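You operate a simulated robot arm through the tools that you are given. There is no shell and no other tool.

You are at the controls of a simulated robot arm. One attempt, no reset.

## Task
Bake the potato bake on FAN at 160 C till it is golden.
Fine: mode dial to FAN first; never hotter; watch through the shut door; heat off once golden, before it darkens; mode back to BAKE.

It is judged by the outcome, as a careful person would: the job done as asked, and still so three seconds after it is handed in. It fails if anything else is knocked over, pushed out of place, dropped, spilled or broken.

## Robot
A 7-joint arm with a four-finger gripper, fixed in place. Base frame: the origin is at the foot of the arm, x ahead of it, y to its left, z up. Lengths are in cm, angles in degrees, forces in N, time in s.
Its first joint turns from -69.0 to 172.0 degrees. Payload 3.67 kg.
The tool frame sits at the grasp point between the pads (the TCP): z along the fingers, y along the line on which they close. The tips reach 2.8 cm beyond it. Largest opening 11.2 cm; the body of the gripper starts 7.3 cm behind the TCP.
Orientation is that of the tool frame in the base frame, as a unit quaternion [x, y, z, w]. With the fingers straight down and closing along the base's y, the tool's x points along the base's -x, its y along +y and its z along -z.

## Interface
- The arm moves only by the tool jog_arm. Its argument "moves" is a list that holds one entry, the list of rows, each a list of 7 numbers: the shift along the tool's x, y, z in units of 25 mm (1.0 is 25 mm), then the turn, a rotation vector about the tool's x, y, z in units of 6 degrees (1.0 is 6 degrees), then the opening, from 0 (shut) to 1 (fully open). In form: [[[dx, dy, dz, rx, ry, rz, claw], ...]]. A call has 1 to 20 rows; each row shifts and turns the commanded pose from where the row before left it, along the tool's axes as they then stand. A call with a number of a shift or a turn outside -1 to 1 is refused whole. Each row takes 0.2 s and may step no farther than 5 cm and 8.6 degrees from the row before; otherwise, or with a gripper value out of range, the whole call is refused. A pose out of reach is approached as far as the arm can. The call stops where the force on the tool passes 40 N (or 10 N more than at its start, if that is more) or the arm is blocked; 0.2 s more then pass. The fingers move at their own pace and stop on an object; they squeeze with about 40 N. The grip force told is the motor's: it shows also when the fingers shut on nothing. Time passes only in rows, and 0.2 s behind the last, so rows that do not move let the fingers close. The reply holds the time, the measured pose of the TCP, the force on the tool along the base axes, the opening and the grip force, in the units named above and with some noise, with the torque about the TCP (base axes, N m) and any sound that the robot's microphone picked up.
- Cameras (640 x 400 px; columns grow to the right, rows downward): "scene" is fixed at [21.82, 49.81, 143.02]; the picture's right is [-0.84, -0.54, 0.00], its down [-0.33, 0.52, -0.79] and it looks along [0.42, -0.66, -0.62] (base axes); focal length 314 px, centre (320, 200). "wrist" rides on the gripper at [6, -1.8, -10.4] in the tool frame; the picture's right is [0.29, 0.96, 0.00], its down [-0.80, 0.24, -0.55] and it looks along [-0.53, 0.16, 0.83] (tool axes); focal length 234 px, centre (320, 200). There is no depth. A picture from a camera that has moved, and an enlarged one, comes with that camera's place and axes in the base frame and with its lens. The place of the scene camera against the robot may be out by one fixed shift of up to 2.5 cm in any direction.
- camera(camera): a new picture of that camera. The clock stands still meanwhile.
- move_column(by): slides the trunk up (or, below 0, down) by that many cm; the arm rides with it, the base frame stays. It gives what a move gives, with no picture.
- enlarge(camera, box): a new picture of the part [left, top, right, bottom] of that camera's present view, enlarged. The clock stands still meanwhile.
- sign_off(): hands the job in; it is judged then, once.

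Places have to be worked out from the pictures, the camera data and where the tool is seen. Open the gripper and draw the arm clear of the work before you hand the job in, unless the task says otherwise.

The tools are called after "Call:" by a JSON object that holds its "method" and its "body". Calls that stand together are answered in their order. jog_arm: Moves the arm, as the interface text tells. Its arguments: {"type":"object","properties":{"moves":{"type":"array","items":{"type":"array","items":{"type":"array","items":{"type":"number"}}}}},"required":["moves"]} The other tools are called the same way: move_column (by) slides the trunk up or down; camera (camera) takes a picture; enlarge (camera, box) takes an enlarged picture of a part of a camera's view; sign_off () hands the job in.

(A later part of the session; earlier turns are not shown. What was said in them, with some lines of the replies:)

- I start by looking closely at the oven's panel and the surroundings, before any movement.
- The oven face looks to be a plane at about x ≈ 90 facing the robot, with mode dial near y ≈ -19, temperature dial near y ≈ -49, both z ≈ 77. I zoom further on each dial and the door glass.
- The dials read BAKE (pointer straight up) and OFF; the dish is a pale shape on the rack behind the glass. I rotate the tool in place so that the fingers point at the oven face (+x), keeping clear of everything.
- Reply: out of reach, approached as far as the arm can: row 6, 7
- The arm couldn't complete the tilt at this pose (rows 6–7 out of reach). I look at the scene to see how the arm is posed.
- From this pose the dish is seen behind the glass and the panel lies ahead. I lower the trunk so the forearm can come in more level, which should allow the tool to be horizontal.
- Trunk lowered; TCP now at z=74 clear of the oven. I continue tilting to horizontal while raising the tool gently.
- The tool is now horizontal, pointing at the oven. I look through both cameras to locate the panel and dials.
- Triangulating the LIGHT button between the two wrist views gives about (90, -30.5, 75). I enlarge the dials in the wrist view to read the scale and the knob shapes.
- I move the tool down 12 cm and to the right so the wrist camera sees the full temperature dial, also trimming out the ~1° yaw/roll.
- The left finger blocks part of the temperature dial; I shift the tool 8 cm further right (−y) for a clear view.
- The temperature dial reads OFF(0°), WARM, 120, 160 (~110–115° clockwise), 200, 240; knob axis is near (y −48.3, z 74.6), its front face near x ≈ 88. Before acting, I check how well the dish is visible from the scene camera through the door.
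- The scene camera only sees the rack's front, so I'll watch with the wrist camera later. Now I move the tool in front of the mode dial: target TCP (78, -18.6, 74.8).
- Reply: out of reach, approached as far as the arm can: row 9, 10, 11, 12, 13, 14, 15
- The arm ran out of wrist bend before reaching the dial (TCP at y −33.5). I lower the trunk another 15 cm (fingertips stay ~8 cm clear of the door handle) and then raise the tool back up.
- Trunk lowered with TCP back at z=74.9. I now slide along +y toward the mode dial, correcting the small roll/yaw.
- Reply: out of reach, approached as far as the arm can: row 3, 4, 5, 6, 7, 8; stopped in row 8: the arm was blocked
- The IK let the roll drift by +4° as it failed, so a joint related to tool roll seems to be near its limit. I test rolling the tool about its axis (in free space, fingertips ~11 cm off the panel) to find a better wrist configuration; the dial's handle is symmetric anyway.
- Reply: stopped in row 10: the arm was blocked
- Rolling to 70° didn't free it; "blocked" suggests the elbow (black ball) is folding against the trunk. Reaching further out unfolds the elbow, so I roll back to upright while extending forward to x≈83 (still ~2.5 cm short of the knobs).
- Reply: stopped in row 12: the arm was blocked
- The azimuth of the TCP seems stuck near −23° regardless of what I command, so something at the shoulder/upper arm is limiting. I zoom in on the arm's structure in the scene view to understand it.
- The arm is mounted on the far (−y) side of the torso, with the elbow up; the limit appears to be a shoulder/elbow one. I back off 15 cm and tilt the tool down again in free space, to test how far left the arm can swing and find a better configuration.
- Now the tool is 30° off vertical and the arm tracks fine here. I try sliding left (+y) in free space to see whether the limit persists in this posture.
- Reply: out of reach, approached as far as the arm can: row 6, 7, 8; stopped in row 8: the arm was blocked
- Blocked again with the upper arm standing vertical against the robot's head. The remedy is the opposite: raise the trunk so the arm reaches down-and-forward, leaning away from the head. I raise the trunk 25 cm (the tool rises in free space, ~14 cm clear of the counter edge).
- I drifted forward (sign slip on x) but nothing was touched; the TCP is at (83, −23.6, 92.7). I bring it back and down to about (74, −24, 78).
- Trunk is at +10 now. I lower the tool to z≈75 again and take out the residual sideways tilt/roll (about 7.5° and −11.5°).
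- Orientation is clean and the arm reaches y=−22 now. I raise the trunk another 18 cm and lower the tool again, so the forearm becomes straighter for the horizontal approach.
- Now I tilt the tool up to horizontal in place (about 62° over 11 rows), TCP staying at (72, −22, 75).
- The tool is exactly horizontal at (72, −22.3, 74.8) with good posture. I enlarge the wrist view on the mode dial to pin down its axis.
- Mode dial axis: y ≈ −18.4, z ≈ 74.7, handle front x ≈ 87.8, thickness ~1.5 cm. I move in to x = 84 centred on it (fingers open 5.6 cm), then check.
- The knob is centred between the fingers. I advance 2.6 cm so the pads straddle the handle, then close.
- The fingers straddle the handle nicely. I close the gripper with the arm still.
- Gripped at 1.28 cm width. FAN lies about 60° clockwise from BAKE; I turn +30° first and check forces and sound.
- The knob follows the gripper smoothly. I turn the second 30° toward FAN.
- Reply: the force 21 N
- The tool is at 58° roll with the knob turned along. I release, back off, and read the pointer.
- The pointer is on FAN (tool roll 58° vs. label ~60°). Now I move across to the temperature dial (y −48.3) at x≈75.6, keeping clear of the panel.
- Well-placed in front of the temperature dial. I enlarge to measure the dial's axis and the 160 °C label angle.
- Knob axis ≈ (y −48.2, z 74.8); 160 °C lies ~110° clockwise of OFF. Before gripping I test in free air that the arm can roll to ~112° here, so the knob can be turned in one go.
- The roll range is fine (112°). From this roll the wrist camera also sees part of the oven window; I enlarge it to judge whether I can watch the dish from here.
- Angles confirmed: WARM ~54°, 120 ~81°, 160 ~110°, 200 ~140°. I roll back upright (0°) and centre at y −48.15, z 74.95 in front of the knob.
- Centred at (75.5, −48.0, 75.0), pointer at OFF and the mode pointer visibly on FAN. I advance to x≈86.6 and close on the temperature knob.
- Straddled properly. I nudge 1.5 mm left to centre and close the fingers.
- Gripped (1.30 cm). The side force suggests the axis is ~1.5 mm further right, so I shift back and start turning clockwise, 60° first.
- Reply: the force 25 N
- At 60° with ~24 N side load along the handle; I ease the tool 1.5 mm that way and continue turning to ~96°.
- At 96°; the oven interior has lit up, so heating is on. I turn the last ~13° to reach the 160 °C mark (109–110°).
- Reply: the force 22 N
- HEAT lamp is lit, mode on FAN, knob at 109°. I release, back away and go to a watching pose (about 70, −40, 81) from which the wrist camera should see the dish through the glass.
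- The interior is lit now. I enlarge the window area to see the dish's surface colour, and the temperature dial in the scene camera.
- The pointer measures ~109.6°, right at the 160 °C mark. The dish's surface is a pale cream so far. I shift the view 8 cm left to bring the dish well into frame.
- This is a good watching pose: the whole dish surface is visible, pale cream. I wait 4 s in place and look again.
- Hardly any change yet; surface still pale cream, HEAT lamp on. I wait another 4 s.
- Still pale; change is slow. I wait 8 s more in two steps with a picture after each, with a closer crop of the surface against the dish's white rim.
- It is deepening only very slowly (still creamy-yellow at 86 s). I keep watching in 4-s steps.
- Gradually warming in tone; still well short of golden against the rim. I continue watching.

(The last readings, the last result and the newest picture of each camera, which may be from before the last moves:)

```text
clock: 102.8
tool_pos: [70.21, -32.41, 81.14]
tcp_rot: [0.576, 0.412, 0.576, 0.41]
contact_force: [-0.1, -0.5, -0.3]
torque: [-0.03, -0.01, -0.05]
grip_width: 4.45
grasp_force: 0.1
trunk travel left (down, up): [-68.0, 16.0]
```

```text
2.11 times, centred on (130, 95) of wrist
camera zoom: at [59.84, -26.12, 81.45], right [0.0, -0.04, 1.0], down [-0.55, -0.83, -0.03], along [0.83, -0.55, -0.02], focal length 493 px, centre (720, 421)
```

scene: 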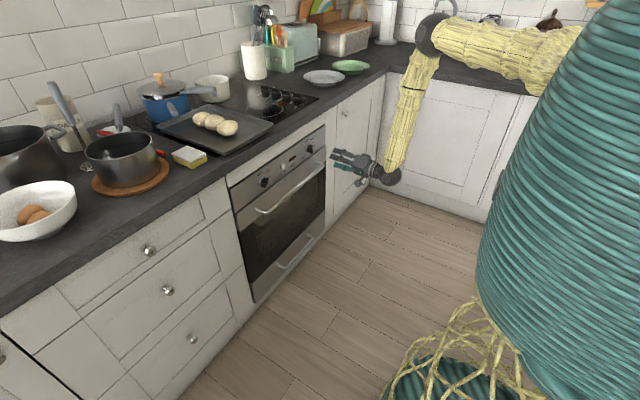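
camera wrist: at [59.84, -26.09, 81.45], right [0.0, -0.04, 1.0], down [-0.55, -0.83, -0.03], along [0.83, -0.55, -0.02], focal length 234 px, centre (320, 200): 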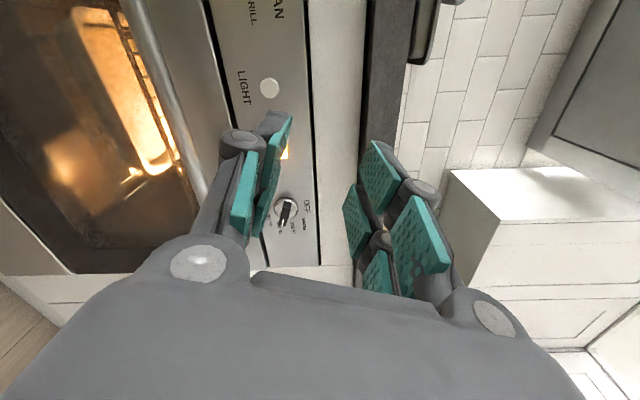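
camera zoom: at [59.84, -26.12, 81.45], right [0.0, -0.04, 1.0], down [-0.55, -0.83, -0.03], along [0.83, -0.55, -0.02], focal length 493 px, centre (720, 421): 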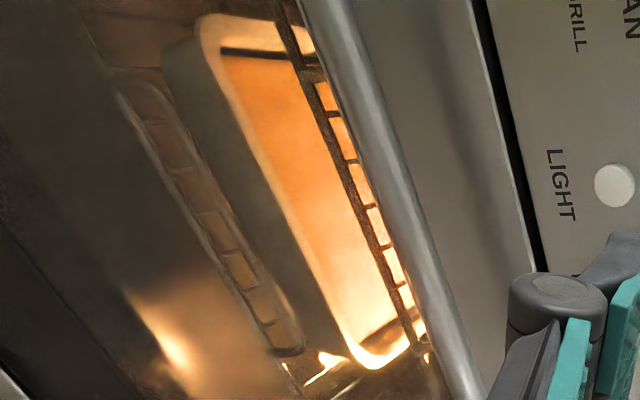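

Now the surface is clearly more golden-orange than the white rim. I take a tight crop to judge the actual colour.

Call:
{"method": "enlarge", "body": {"camera": "wrist", "box": [80, 0, 180, 170]}}

Call:
{"method": "enlarge", "body": {"camera": "scene", "box": [270, 180, 320, 220]}}

```text
2.35 times, centred on (130, 85) of wrist
camera zoom: at [59.84, -26.12, 81.45], right [0.0, -0.04, 1.0], down [-0.55, -0.83, -0.03], along [0.83, -0.55, -0.02], focal length 551 px, centre (767, 471)
```

zoom: 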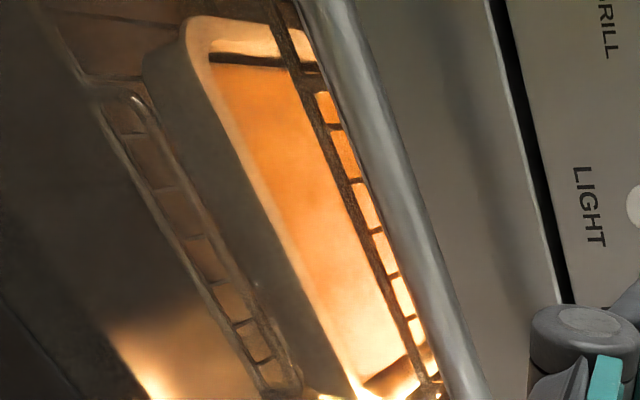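

```text
10.00 times, centred on (295, 200) of scene
camera zoom: at [21.82, 49.81, 143.02], right [-0.84, -0.54, 0.0], down [-0.33, 0.52, -0.79], along [0.42, -0.66, -0.62], focal length 3139 px, centre (570, 200)
```

zoom: 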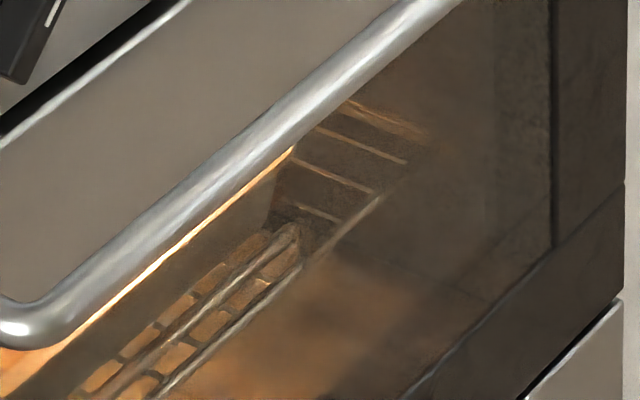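

It is turning golden now, so I go to the knob to be ready: straddle it with open fingers (not gripping yet) at roll 109°, from where part of the dish should stay in view.

Call:
{"method": "jog_arm", "body": {"moves": [[[-0.98, -0.037, 0.56, 0, 0, 0, 0.4], [-0.98, -0.037, 0.56, 0, 0, 0, 0.4], [-0.98, -0.037, 0.56, 0, 0, 0, 0.4], [-0.98, -0.037, 0.56, 0, 0, 0, 0.4], [-0.98, -0.037, 0.56, 0, 0, 0, 0.4], [-0.98, -0.037, 0.56, 0, 0, 0, 0.4], [-0.98, -0.037, 0.56, 0, 0, 0, 0.4], [0, 0, 0.1, 0, 0, 0, 0.4]]]}}

Call:
{"method": "camera", "body": {"camera": "wrist"}}

```text
clock: 104.6
tool_pos: [80.13, -48.52, 75.03]
tcp_rot: [0.576, 0.411, 0.575, 0.41]
contact_force: [0.7, 0.1, -0.6]
torque: [0.03, -0.02, 0.0]
grip_width: 4.51
grasp_force: 0.1
trunk travel left (down, up): [-68.0, 16.0]
```

```text
taken
camera wrist: at [69.76, -42.23, 75.26], right [0.0, -0.04, 1.0], down [-0.55, -0.83, -0.03], along [0.83, -0.55, -0.02], focal length 234 px, centre (320, 200)
```

wrist: 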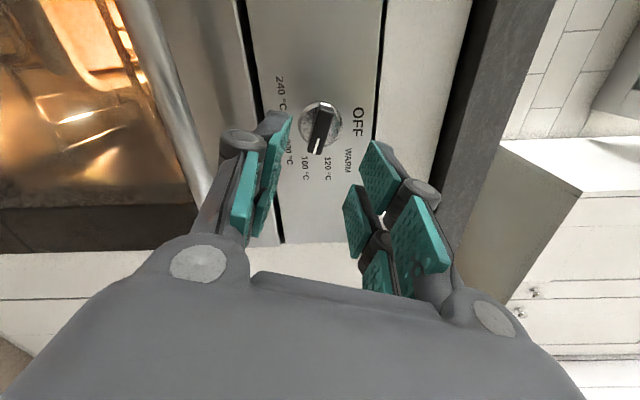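

From here the near end of the dish and the dial are both in view. I enlarge both: the pointer relative to 160 °C and the dish colour.

Call:
{"method": "enlarge", "body": {"camera": "wrist", "box": [20, 0, 180, 100]}}

Call:
{"method": "enlarge", "body": {"camera": "wrist", "box": [260, 60, 380, 200]}}

```text
4.00 times, centred on (100, 50) of wrist
camera zoom: at [69.76, -42.23, 75.26], right [0.0, -0.04, 1.0], down [-0.55, -0.83, -0.03], along [0.83, -0.55, -0.02], focal length 937 px, centre (1200, 800)
```

zoom: 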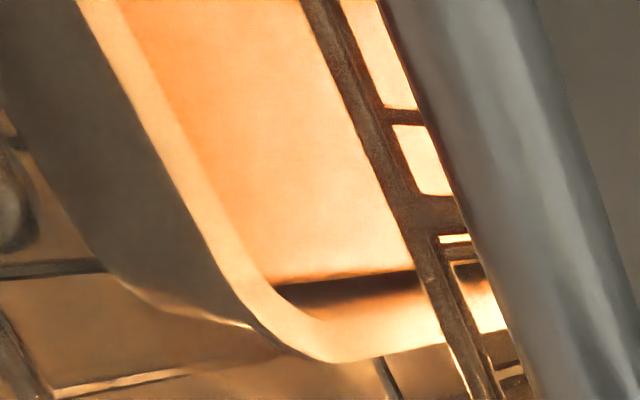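

```text
2.86 times, centred on (320, 130) of wrist
camera zoom: at [69.76, -42.23, 75.26], right [0.0, -0.04, 1.0], down [-0.55, -0.83, -0.03], along [0.83, -0.55, -0.02], focal length 669 px, centre (320, 400)
```

zoom: 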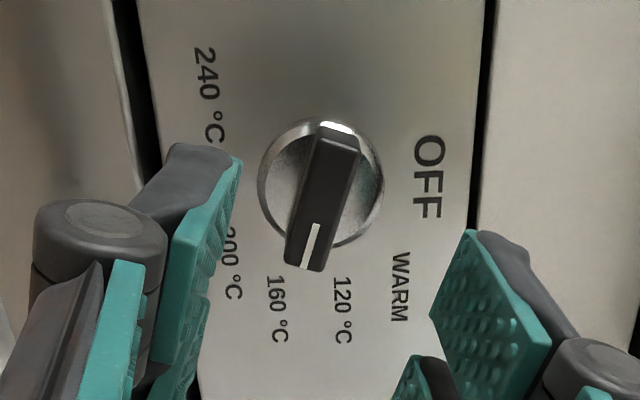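

The dial reads 160 °C (≈110°). The dish's near end is in close view: pale gold against the cream rim, not yet properly golden. I wait here, 0.6 s away from the knob.

Call:
{"method": "jog_arm", "body": {"moves": [[[0, 0, 0, 0, 0, 0, 0.4], [0, 0, 0, 0, 0, 0, 0.4], [0, 0, 0, 0, 0, 0, 0.4], [0, 0, 0, 0, 0, 0, 0.4], [0, 0, 0, 0, 0, 0, 0.4], [0, 0, 0, 0, 0, 0, 0.4], [0, 0, 0, 0, 0, 0, 0.4], [0, 0, 0, 0, 0, 0, 0.4], [0, 0, 0, 0, 0, 0, 0.4], [0, 0, 0, 0, 0, 0, 0.4], [0, 0, 0, 0, 0, 0, 0.4], [0, 0, 0, 0, 0, 0, 0.4], [0, 0, 0, 0, 0, 0, 0.4], [0, 0, 0, 0, 0, 0, 0.4], [0, 0, 0, 0, 0, 0, 0.4], [0, 0, 0, 0, 0, 0, 0.4], [0, 0, 0, 0, 0, 0, 0.4], [0, 0, 0, 0, 0, 0, 0.4], [0, 0, 0, 0, 0, 0, 0.4], [0, 0, 0, 0, 0, 0, 0.4]]]}}

Call:
{"method": "enlarge", "body": {"camera": "wrist", "box": [20, 0, 180, 100]}}

```text
clock: 108.8
tool_pos: [80.12, -48.61, 74.87]
tcp_rot: [0.575, 0.412, 0.575, 0.41]
contact_force: [0.3, -0.6, 0.0]
torque: [0.0, 0.01, 0.0]
grip_width: 4.48
grasp_force: 0.0
trunk travel left (down, up): [-68.0, 16.0]
```

```text
4.00 times, centred on (100, 50) of wrist
camera zoom: at [69.76, -42.24, 75.24], right [0.0, -0.04, 1.0], down [-0.55, -0.83, -0.03], along [0.83, -0.55, -0.02], focal length 937 px, centre (1200, 800)
```

zoom: 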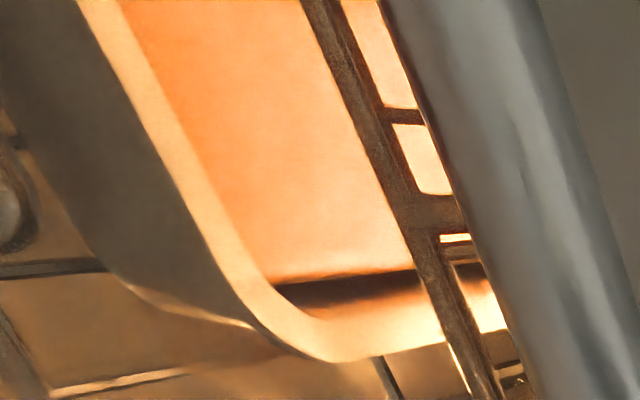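

A touch deeper (peach-gold). I wait another 4 s and compare.

Call:
{"method": "jog_arm", "body": {"moves": [[[0, 0, 0, 0, 0, 0, 0.4], [0, 0, 0, 0, 0, 0, 0.4], [0, 0, 0, 0, 0, 0, 0.4], [0, 0, 0, 0, 0, 0, 0.4], [0, 0, 0, 0, 0, 0, 0.4], [0, 0, 0, 0, 0, 0, 0.4], [0, 0, 0, 0, 0, 0, 0.4], [0, 0, 0, 0, 0, 0, 0.4], [0, 0, 0, 0, 0, 0, 0.4], [0, 0, 0, 0, 0, 0, 0.4], [0, 0, 0, 0, 0, 0, 0.4], [0, 0, 0, 0, 0, 0, 0.4], [0, 0, 0, 0, 0, 0, 0.4], [0, 0, 0, 0, 0, 0, 0.4], [0, 0, 0, 0, 0, 0, 0.4], [0, 0, 0, 0, 0, 0, 0.4], [0, 0, 0, 0, 0, 0, 0.4], [0, 0, 0, 0, 0, 0, 0.4], [0, 0, 0, 0, 0, 0, 0.4], [0, 0, 0, 0, 0, 0, 0.4]]]}}

Call:
{"method": "enlarge", "body": {"camera": "wrist", "box": [20, 0, 180, 100]}}

Call:
{"method": "camera", "body": {"camera": "wrist"}}

```text
clock: 113.0
tool_pos: [80.14, -48.48, 74.97]
tcp_rot: [0.576, 0.411, 0.575, 0.41]
contact_force: [-0.9, -0.2, -0.5]
torque: [-0.03, 0.0, 0.0]
grip_width: 4.52
grasp_force: 0.1
trunk travel left (down, up): [-68.0, 16.0]
```

```text
4.00 times, centred on (100, 50) of wrist
camera zoom: at [69.76, -42.24, 75.24], right [0.0, -0.04, 1.0], down [-0.55, -0.83, -0.03], along [0.83, -0.55, -0.02], focal length 937 px, centre (1200, 800)
```

zoom: 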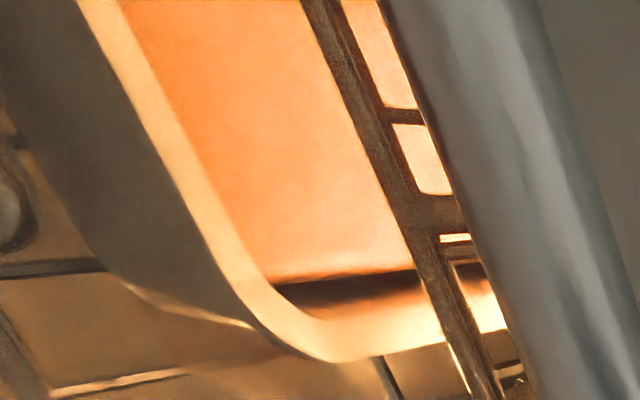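

```text
taken
camera wrist: at [69.76, -42.24, 75.24], right [0.0, -0.04, 1.0], down [-0.55, -0.83, -0.03], along [0.83, -0.55, -0.02], focal length 234 px, centre (320, 200)
```

wrist: 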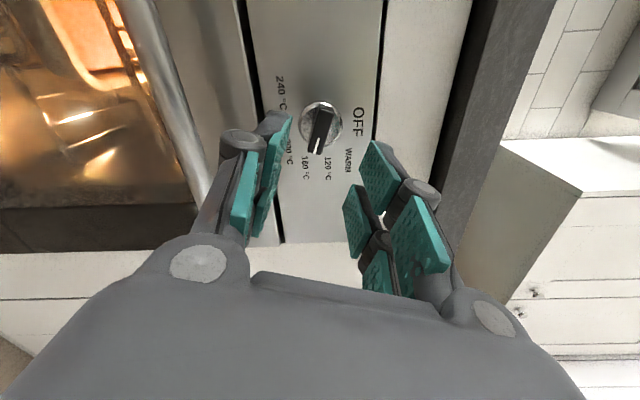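

The near end is overexposed by the oven lamp, so I go back to the watching pose (1.6 s away) for the whole surface, where the far end shows the colour more truly.

Call:
{"method": "jog_arm", "body": {"moves": [[[0.98, 0.037, -0.56, 0, 0, 0, 0.4], [0.98, 0.037, -0.56, 0, 0, 0, 0.4], [0.98, 0.037, -0.56, 0, 0, 0, 0.4], [0.98, 0.037, -0.56, 0, 0, 0, 0.4], [0.98, 0.037, -0.56, 0, 0, 0, 0.4], [0.98, 0.037, -0.56, 0, 0, 0, 0.4], [0.98, 0.037, -0.56, 0, 0, 0, 0.4]]]}}

Call:
{"method": "enlarge", "body": {"camera": "wrist", "box": [60, 0, 200, 190]}}

Call:
{"method": "enlarge", "body": {"camera": "wrist", "box": [85, 0, 165, 60]}}

```text
clock: 114.6
tool_pos: [70.33, -32.3, 81.24]
tcp_rot: [0.576, 0.411, 0.575, 0.411]
contact_force: [-0.2, -0.5, 0.0]
torque: [0.01, 0.0, 0.03]
grip_width: 4.48
grasp_force: 0.1
trunk travel left (down, up): [-68.0, 16.0]
```

```text
2.11 times, centred on (130, 95) of wrist
camera zoom: at [59.78, -26.06, 81.39], right [0.0, -0.04, 1.0], down [-0.55, -0.83, -0.03], along [0.83, -0.55, -0.02], focal length 493 px, centre (720, 421)
```

zoom: 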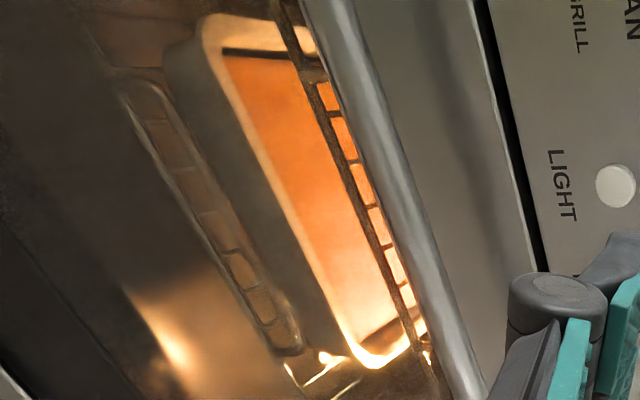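

```text
6.67 times, centred on (125, 30) of wrist
camera zoom: at [59.78, -26.06, 81.39], right [0.0, -0.04, 1.0], down [-0.55, -0.83, -0.03], along [0.83, -0.55, -0.02], focal length 1561 px, centre (1620, 1333)
```

zoom: 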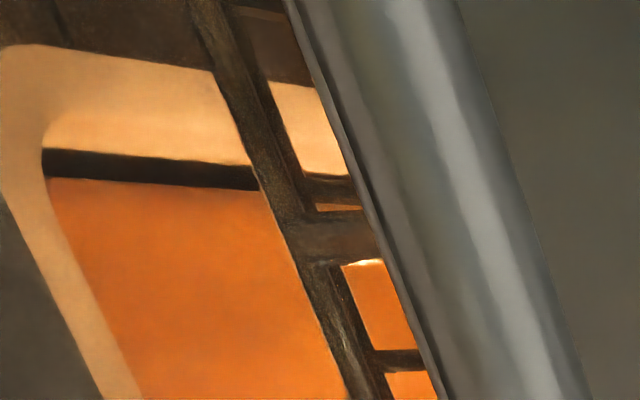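

In the far-end crop the surface is a clear golden colour against the cream rim. I go now to switch the heat off: return to the knob, straddle it and close.

Call:
{"method": "jog_arm", "body": {"moves": [[[-0.98, -0.037, 0.56, 0, 0, 0, 0.4], [-0.98, -0.037, 0.56, 0, 0, 0, 0.4], [-0.98, -0.037, 0.56, 0, 0, 0, 0.4], [-0.98, -0.037, 0.56, 0, 0, 0, 0.4], [-0.98, -0.037, 0.56, 0, 0, 0, 0.4], [-0.98, -0.037, 0.56, 0, 0, 0, 0.4], [-0.98, -0.037, 0.56, 0, 0, 0, 0.4], [0, 0, 0.9, 0, 0, 0, 0.4], [0, 0, 0.9, 0, 0, 0, 0.4], [0, 0, 0.76, 0, 0, 0, 0.4], [0, 0, 0, 0, 0, 0, 0.15], [0, 0, 0, 0, 0, 0, 0], [0, 0, 0, 0, 0, 0, 0]]]}}

```text
clock: 117.4
tool_pos: [86.48, -48.56, 74.89]
tcp_rot: [0.576, 0.409, 0.576, 0.411]
contact_force: [0.0, -1.7, 2.0]
torque: [0.01, 0.09, -0.56]
grip_width: 1.32
grasp_force: 45.2
trunk travel left (down, up): [-68.0, 16.0]
```

Gripped cleanly with little side load. I turn the knob back counter-clockwise 109° to OFF.

Call:
{"method": "jog_arm", "body": {"moves": [[[0, 0, 0, 0, 0, -1, 0], [0, 0, 0, 0, 0, -1, 0], [0, 0, 0, 0, 0, -1, 0], [0, 0, 0, 0, 0, -1, 0], [0, 0, 0, 0, 0, -1, 0], [0, 0, 0, 0, 0, -1, 0], [0, 0, 0, 0, 0, -1, 0], [0, 0, 0, 0, 0, -1, 0], [0, 0, 0, 0, 0, -1, 0], [0, 0, 0, 0, 0, -1, 0], [0, 0, 0, 0, 0, -1, 0], [0, 0, 0, 0, 0, -1, 0], [0, 0, 0, 0, 0, -1, 0], [0, 0, 0, 0, 0, -1, 0], [0, 0, 0, 0, 0, -1, 0], [0, 0, 0, 0, 0, -1, 0], [0, 0, 0, 0, 0, -1, 0], [0, 0, 0, 0, 0, -1, 0], [0, 0, 0, 0, 0, -0.25, 0]]]}}

Call:
{"method": "enlarge", "body": {"camera": "scene", "box": [230, 130, 340, 210]}}

```text
clock: 121.4
tool_pos: [86.4, -48.32, 75.12]
tcp_rot: [-0.003, 0.707, -0.004, 0.707]
contact_force: [6.1, -6.9, 26.1]
torque: [0.5, -0.38, -0.14]
grip_width: 1.28
grasp_force: 45.3
trunk travel left (down, up): [-68.0, 16.0]
```

```text
5.00 times, centred on (285, 170) of scene
camera zoom: at [21.82, 49.81, 143.02], right [-0.84, -0.54, 0.0], down [-0.33, 0.52, -0.79], along [0.42, -0.66, -0.62], focal length 1569 px, centre (495, 350)
```

zoom: 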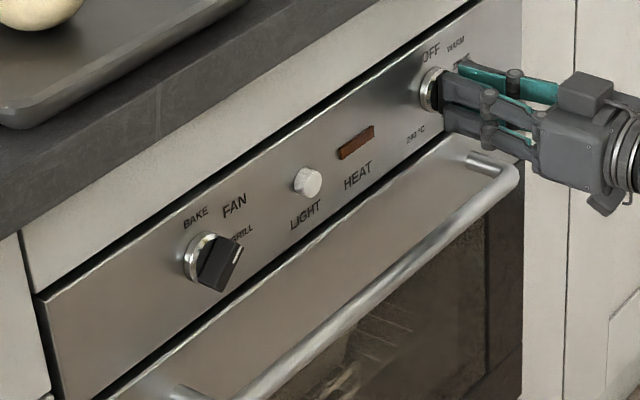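

HEAT lamp and interior are off; the knob is back at OFF. I release and back off, then check the pointer.

Call:
{"method": "jog_arm", "body": {"moves": [[[0, 0, 0, 0, 0, 0, 0.4], [0, 0, 0, 0, 0, 0, 0.4], [0, 0, -0.8, 0, 0, 0, 0.4], [0, 0, -1, 0, 0, 0, 0.4], [0, 0, -1, 0, 0, 0, 0.4], [0, 0, -1, 0, 0, 0, 0.4], [0, 0, -0.8, 0, 0, 0, 0.4]]]}}

Call:
{"method": "camera", "body": {"camera": "wrist"}}

Call:
{"method": "enlarge", "body": {"camera": "scene", "box": [297, 135, 329, 155]}}

```text
clock: 123.0
tool_pos: [74.95, -48.36, 74.81]
tcp_rot: [-0.003, 0.707, -0.003, 0.707]
contact_force: [0.1, -0.5, -0.7]
torque: [0.02, 0.05, 0.04]
grip_width: 4.5
grasp_force: 0.0
trunk travel left (down, up): [-68.0, 16.0]
```

```text
taken
camera wrist: at [64.55, -50.24, 68.91], right [0.0, 0.95, -0.3], down [-0.55, 0.25, 0.8], along [0.83, 0.16, 0.53], focal length 234 px, centre (320, 200)
```

wrist: 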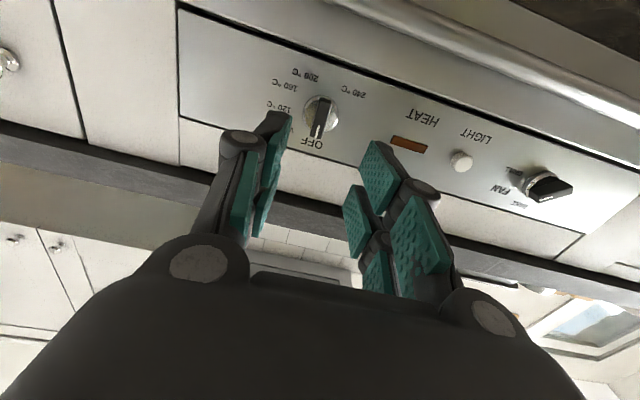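

```text
16.00 times, centred on (313, 145) of scene
camera zoom: at [21.82, 49.81, 143.02], right [-0.84, -0.54, 0.0], down [-0.33, 0.52, -0.79], along [0.42, -0.66, -0.62], focal length 5022 px, centre (432, 1080)
```

zoom: 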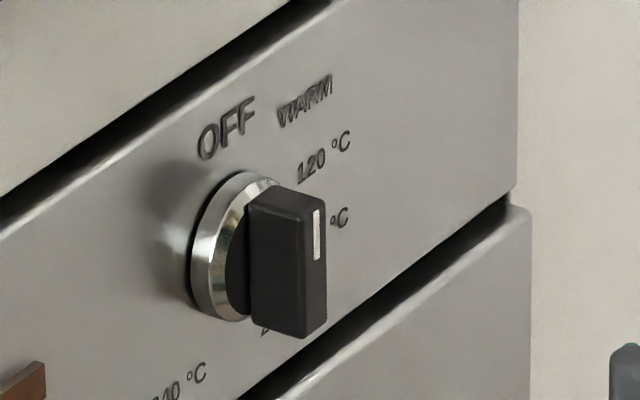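

The dial is exactly at OFF. Now back to the mode dial: slide 30 cm left at x≈75, then roll to 58° to match the handle.

Call:
{"method": "jog_arm", "body": {"moves": [[[0, 1, 0, 0, 0, 0, 0.4], [0, 1, 0, 0, 0, 0, 0.4], [0, 1, 0, 0, 0, 0, 0.4], [0, 1, 0, 0, 0, 0, 0.4], [0, 1, 0, 0, 0, 0, 0.4], [0, 1, 0, 0, 0, 0, 0.4], [0, 1, 0, 0, 0, 0, 0.4], [0, 1, 0, 0, 0, 0, 0.4], [0, 1, 0, 0, 0, 0, 0.4], [0, 1, 0, 0, 0, 0, 0.4], [0, 1, 0, 0, 0, 0, 0.4], [-0.06, 1, 0, 0, 0, 0, 0.4]]]}}

Call:
{"method": "jog_arm", "body": {"moves": [[[0, 0, 0, 0, 0, 0.975, 0.4], [0, 0, 0, 0, 0, 0.975, 0.4], [0, 0, 0, 0, 0, 0.975, 0.4], [0, 0, 0, 0, 0, 0.975, 0.4], [0, 0, 0, 0, 0, 0.975, 0.4], [0, 0, 0, 0, 0, 0.975, 0.4], [0, 0, 0, 0, 0, 0.975, 0.4], [0, 0, 0, 0, 0, 0.975, 0.4], [0, 0, 0, 0, 0, 0.975, 0.4], [0, 0, 0, 0, 0, 0.975, 0.4]]]}}

Call:
{"method": "camera", "body": {"camera": "wrist"}}

```text
clock: 125.6
tool_pos: [75.02, -18.37, 74.78]
tcp_rot: [-0.003, 0.707, -0.003, 0.707]
contact_force: [-0.1, 1.0, 0.2]
torque: [0.02, 0.01, 0.0]
grip_width: 4.48
grasp_force: 0.1
trunk travel left (down, up): [-68.0, 16.0]
```

```text
clock: 127.8
tool_pos: [75.05, -18.35, 74.95]
tcp_rot: [0.344, 0.618, 0.342, 0.618]
contact_force: [0.0, -0.2, -0.1]
torque: [0.02, 0.01, 0.01]
grip_width: 4.49
grasp_force: 0.1
trunk travel left (down, up): [-68.0, 16.0]
```

```text
taken
camera wrist: at [64.59, -14.21, 70.23], right [0.0, 0.75, 0.66], down [-0.55, -0.55, 0.63], along [0.83, -0.37, 0.42], focal length 234 px, centre (320, 200)
```

wrist: 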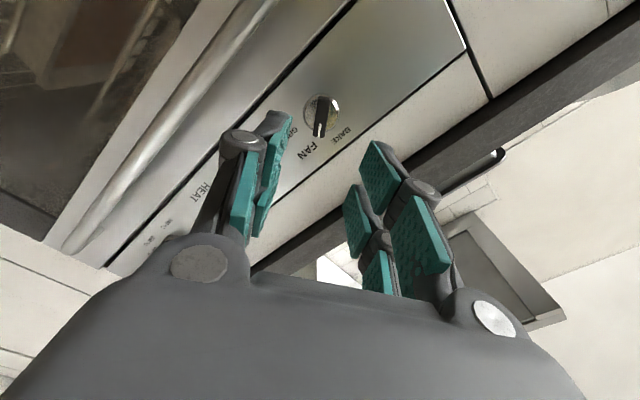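

Aligned with the handle at 58°. I also glance at the dish in the unlit oven while here.

Call:
{"method": "enlarge", "body": {"camera": "wrist", "box": [0, 0, 190, 120]}}

Call:
{"method": "jog_arm", "body": {"moves": [[[0, 0, 0.95, 0, 0, 0, 0.4], [0, 0, 0.95, 0, 0, 0, 0.4], [0, 0, 0.95, 0, 0, 0, 0.4], [0, 0, 0.95, 0, 0, 0, 0.4], [0, 0, 0.8, 0, 0, 0, 0.4], [0, 0, 0, 0, 0, 0, 0.4]]]}}

Call:
{"method": "enlarge", "body": {"camera": "wrist", "box": [220, 80, 420, 205]}}

```text
3.33 times, centred on (95, 60) of wrist
camera zoom: at [64.59, -14.21, 70.23], right [0.0, 0.75, 0.66], down [-0.55, -0.55, 0.63], along [0.83, -0.37, 0.42], focal length 781 px, centre (1070, 667)
```

zoom: 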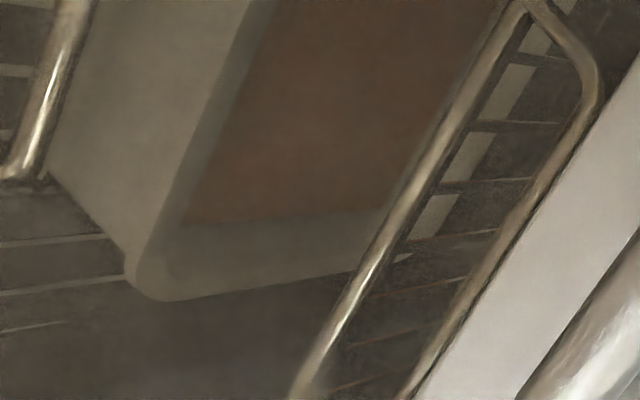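

```text
clock: 129.2
tool_pos: [86.42, -18.36, 74.89]
tcp_rot: [0.343, 0.619, 0.342, 0.618]
contact_force: [-0.3, -0.2, -0.1]
torque: [-0.01, 0.01, 0.0]
grip_width: 4.47
grasp_force: 0.0
trunk travel left (down, up): [-68.0, 16.0]
```

```text
3.20 times, centred on (320, 142) of wrist
camera zoom: at [76.04, -14.15, 70.18], right [0.0, 0.75, 0.66], down [-0.55, -0.55, 0.63], along [0.83, -0.36, 0.42], focal length 749 px, centre (320, 384)
```

zoom: 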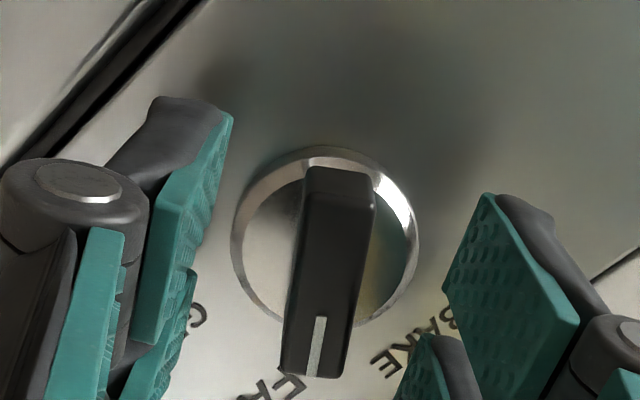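

The mode knob is straddled. I close the gripper and turn it back 58° counter-clockwise to BAKE.

Call:
{"method": "jog_arm", "body": {"moves": [[[0, 0, 0, 0, 0, 0, 0.15], [0, 0, 0, 0, 0, 0, 0], [0, 0, 0, 0, 0, 0, 0], [0, 0, 0, 0, 0, -1, 0], [0, 0, 0, 0, 0, -1, 0], [0, 0, 0, 0, 0, -1, 0], [0, 0, 0, 0, 0, -1, 0], [0, 0, 0, 0, 0, -1, 0], [0, 0, 0, 0, 0, -1, 0], [0, 0, 0, 0, 0, -1, 0], [0, 0, 0, 0, 0, -1, 0], [0, 0, 0, 0, 0, -1, 0], [0, 0, 0, 0, 0, -0.7, 0], [0, 0, 0, 0, 0, 0, 0]]]}}

Call:
{"method": "enlarge", "body": {"camera": "scene", "box": [240, 155, 300, 193]}}

```text
clock: 132.2
tool_pos: [86.57, -18.22, 74.93]
tcp_rot: [-0.002, 0.707, -0.002, 0.707]
contact_force: [3.7, 12.4, 13.1]
torque: [0.24, 0.46, 0.31]
grip_width: 1.31
grasp_force: 44.9
trunk travel left (down, up): [-68.0, 16.0]
```

```text
10.53 times, centred on (270, 174) of scene
camera zoom: at [21.82, 49.81, 143.02], right [-0.84, -0.54, 0.0], down [-0.33, 0.52, -0.79], along [0.42, -0.66, -0.62], focal length 3304 px, centre (846, 474)
```

zoom: 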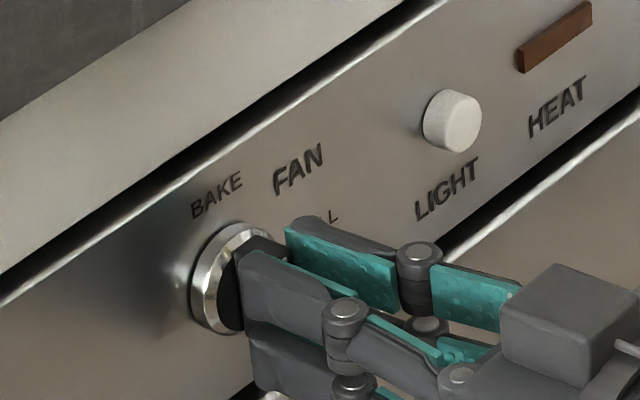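

Roll is back at 0°, so the mode handle should be upright at BAKE. I release, back off well clear, and verify both dials.

Call:
{"method": "jog_arm", "body": {"moves": [[[0, 0, 0, 0, 0, 0, 0.4], [0, 0, 0, 0, 0, 0, 0.4], [0, 0, -0.8, 0, 0, 0, 0.4], [0, 0, -1, 0, 0, 0, 0.5], [0, 0, -1, 0, 0, 0, 0.5], [0, 0, -1, 0, 0, 0, 0.5], [0, 0, -1, 0, 0, 0, 0.5], [0, -0.6, -1, 0, 0, 0, 0.5], [0, -0.6, -1, 0, 0, 0, 0.5]]]}}

Call:
{"method": "enlarge", "body": {"camera": "scene", "box": [230, 125, 340, 200]}}

Call:
{"method": "camera", "body": {"camera": "wrist"}}

Call:
{"method": "camera", "body": {"camera": "scene"}}

```text
clock: 134.2
tool_pos: [69.53, -21.43, 74.75]
tcp_rot: [-0.001, 0.707, -0.001, 0.707]
contact_force: [-0.2, -0.2, -0.6]
torque: [-0.01, 0.0, -0.01]
grip_width: 5.57
grasp_force: 0.0
trunk travel left (down, up): [-68.0, 16.0]
```

```text
5.33 times, centred on (285, 162) of scene
camera zoom: at [21.82, 49.81, 143.02], right [-0.84, -0.54, 0.0], down [-0.33, 0.52, -0.79], along [0.42, -0.66, -0.62], focal length 1674 px, centre (507, 400)
```

zoom: 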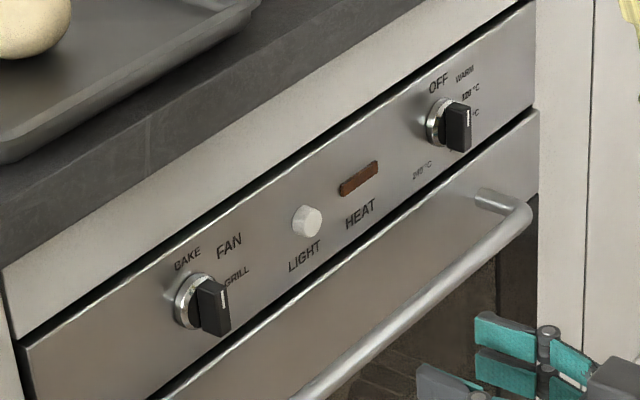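

```text
taken
camera wrist: at [59.06, -23.17, 68.88], right [0.0, 0.96, -0.29], down [-0.55, 0.24, 0.8], along [0.83, 0.16, 0.53], focal length 234 px, centre (320, 200)
```

wrist: 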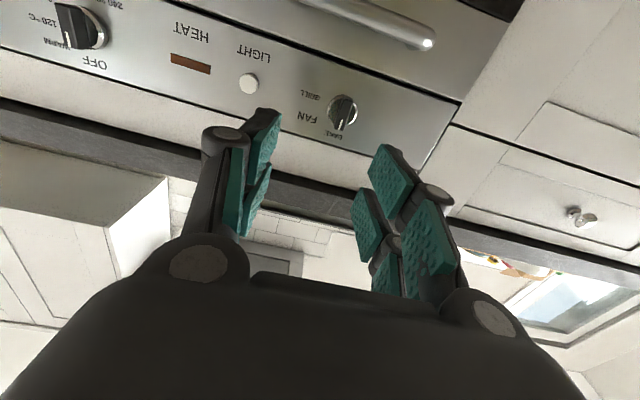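

```text
taken
```

scene: 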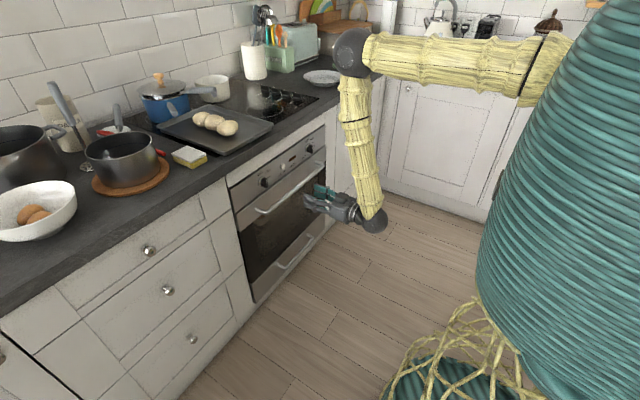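

Both dials are right: mode at BAKE, temperature at OFF, HEAT lamp out, nothing disturbed. I tilt the tool down for a neutral-light look at the dish, to confirm the colour and that it isn't darkening further.

Call:
{"method": "jog_arm", "body": {"moves": [[[0, 0, 0, 0, 1, 0, 0.5], [0, 0, 0, 0, 1, 0, 0.5], [0, 0, 0, 0, 1, 0, 0.5], [0, 0, 0, 0, 1, 0, 0.5], [0, 0, 0, 0, 1, 0, 0.5], [0, 0, 0, 0, 1, 0, 0.5], [0, 0, 0, 0, 1, 0, 0.5], [0, 0, 0, 0, 1, 0, 0.5], [0, 0, 0, 0, 1, 0, 0.5], [0, 0, 0, 0, 1, 0, 0.5]]]}}

Call:
{"method": "camera", "body": {"camera": "wrist"}}

Call:
{"method": "enlarge", "body": {"camera": "wrist", "box": [120, 60, 330, 190]}}

```text
clock: 136.4
tool_pos: [69.43, -21.35, 74.91]
tcp_rot: [0.0, 0.966, -0.003, 0.258]
contact_force: [0.0, -0.1, -0.5]
torque: [-0.02, -0.02, 0.0]
grip_width: 5.59
grasp_force: 0.0
trunk travel left (down, up): [-68.0, 16.0]
```

```text
taken
camera wrist: at [59.09, -23.12, 80.96], right [-0.25, 0.96, -0.15], down [0.42, 0.24, 0.88], along [0.87, 0.16, -0.46], focal length 234 px, centre (320, 200)
```

wrist: 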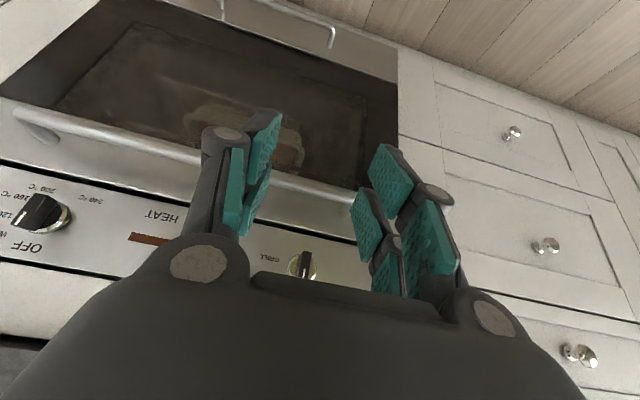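

```text
3.05 times, centred on (225, 125) of wrist
camera zoom: at [59.09, -23.12, 80.96], right [-0.25, 0.96, -0.15], down [0.42, 0.24, 0.88], along [0.87, 0.16, -0.46], focal length 714 px, centre (610, 429)
```

zoom: 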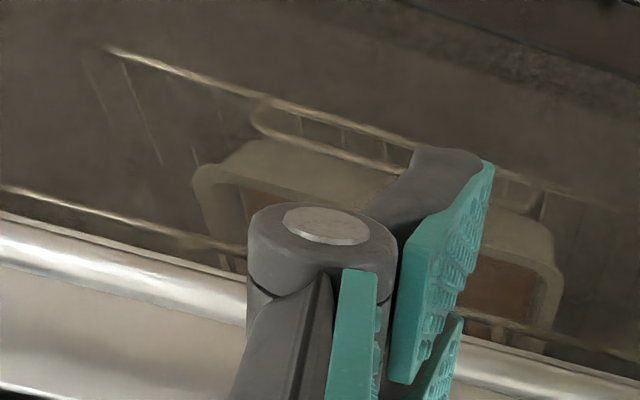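

The visible parts of the surface are golden-brown next to the pale dish wall. I shift 10 cm right so the fingers don't hide it.

Call:
{"method": "jog_arm", "body": {"moves": [[[0, -1, 0, 0, 0, 0, 0.8], [0, -1, 0, 0, 0, 0, 0.8], [0, -1, 0, 0, 0, 0, 0.8], [0, -1, 0, 0, 0, 0, 0.8], [-0.5, 0, -0.8, 0, 0, 0, 0.8], [-0.5, 0, -0.8, 0, 0, 0, 0.8], [-0.5, 0, -0.8, 0, 0, 0, 0.8]]]}}

Call:
{"method": "enlarge", "body": {"camera": "wrist", "box": [200, 60, 380, 180]}}

```text
clock: 138.0
tool_pos: [69.73, -31.37, 82.14]
tcp_rot: [-0.001, 0.966, -0.002, 0.259]
contact_force: [0.2, -0.2, 0.5]
torque: [-0.03, -0.03, 0.01]
grip_width: 8.98
grasp_force: 0.0
trunk travel left (down, up): [-68.0, 16.0]
```

```text
3.33 times, centred on (290, 120) of wrist
camera zoom: at [59.15, -33.07, 88.13], right [-0.25, 0.96, -0.15], down [0.41, 0.24, 0.88], along [0.88, 0.16, -0.46], focal length 781 px, centre (420, 467)
```

zoom: 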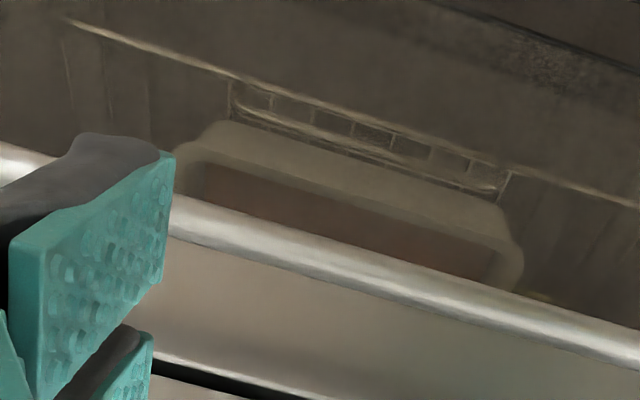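

Through the unlit glass the surface stays a golden-brown against the pale dish, consistent with the clear golden seen under the oven lamp; no sign of further change. I draw the arm back clear with the gripper open and do a last overall check.

Call:
{"method": "jog_arm", "body": {"moves": [[[0.69, 0, -0.4, 0, 0, 0, 1], [0.69, 0, -0.4, 0, 0, 0, 1], [0.69, 0, -0.4, 0, 0, 0, 1], [0.69, 0, -0.4, 0, 0, 0, 1]]]}}

Call:
{"method": "camera", "body": {"camera": "scene"}}

Call:
{"method": "enlarge", "body": {"camera": "scene", "box": [230, 125, 340, 200]}}

Call:
{"method": "camera", "body": {"camera": "wrist"}}

```text
clock: 139.0
tool_pos: [61.74, -31.4, 82.1]
tcp_rot: [0.0, 0.966, -0.001, 0.258]
contact_force: [-0.6, -0.3, 0.4]
torque: [0.01, 0.02, -0.02]
grip_width: 11.19
grasp_force: 0.0
trunk travel left (down, up): [-68.0, 16.0]
```

```text
taken
```

scene: 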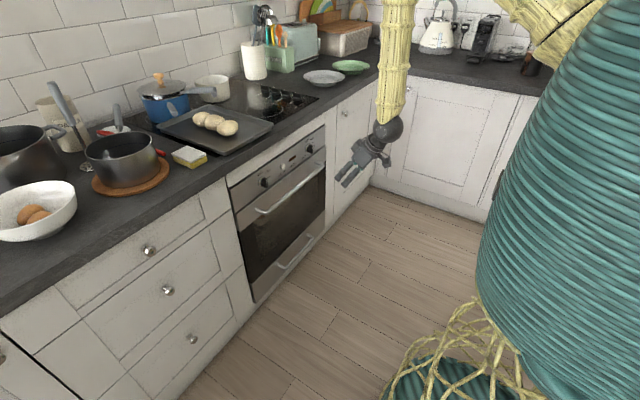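

```text
5.33 times, centred on (285, 162) of scene
camera zoom: at [21.82, 49.81, 143.02], right [-0.84, -0.54, 0.0], down [-0.33, 0.52, -0.79], along [0.42, -0.66, -0.62], focal length 1674 px, centre (507, 400)
```

zoom: 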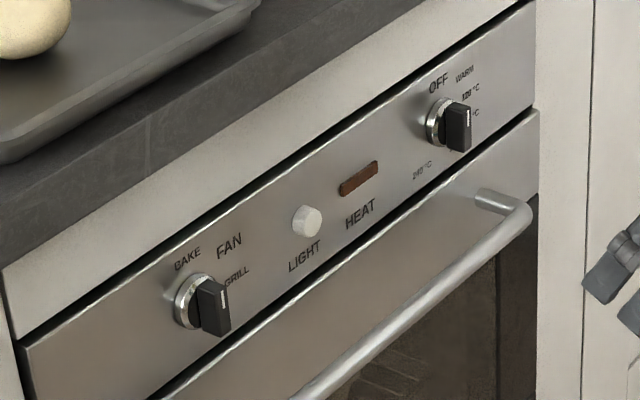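

```text
taken
camera wrist: at [51.38, -33.11, 88.12], right [-0.25, 0.96, -0.15], down [0.41, 0.24, 0.88], along [0.88, 0.16, -0.46], focal length 234 px, centre (320, 200)
```

wrist: 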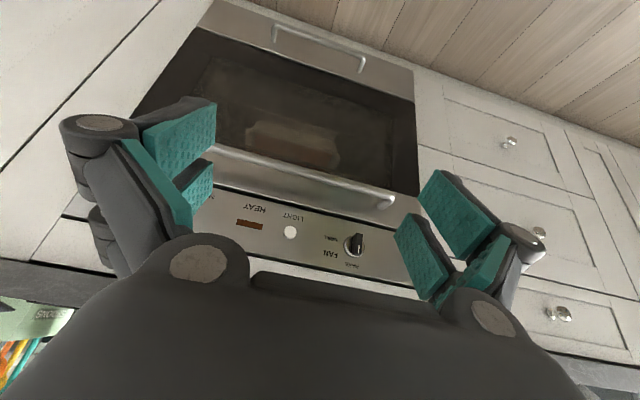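

Call:
{"method": "enlarge", "body": {"camera": "wrist", "box": [220, 90, 370, 190]}}

```text
4.00 times, centred on (295, 140) of wrist
camera zoom: at [51.38, -33.11, 88.12], right [-0.25, 0.96, -0.15], down [0.41, 0.24, 0.88], along [0.88, 0.16, -0.46], focal length 937 px, centre (420, 440)
```

zoom: 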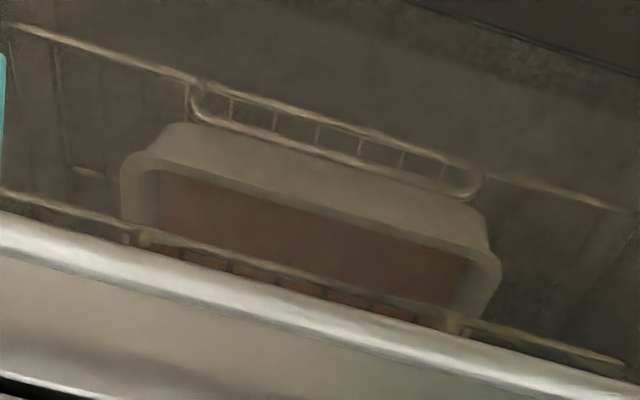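

The dish shows an even golden-brown top through the shut door. The mode dial is on BAKE, the temperature dial on OFF, the HEAT lamp is out, the arm is clear with the gripper open, and nothing else has moved. I hand the job in.

Call:
{"method": "sign_off", "body": {}}

```text
The job is handed in.
```

I baked the potato bake on FAN at 160 C until the top was golden. I then turned the heat off and set the mode dial back to BAKE.

- **Order:** the mode dial went to FAN before any heat went on. The temperature knob stopped on the 160 mark and never went past it.
- **Bake:** it ran about 55 s of simulated time with the door shut the whole time. I watched through the glass with the wrist camera. Under the oven lamp the top was clearly golden against the pale rim when I went to switch off, and the heat was off within about 7 s.
- **After switching off:** without the oven lamp the glass was too dim to judge the colour exactly. What I could see was an even golden-brown, with no sign of further darkening.
- **Final state:** the HEAT lamp is out, the gripper is open, the arm is drawn back, and nothing else was moved. I did not use the LIGHT button.
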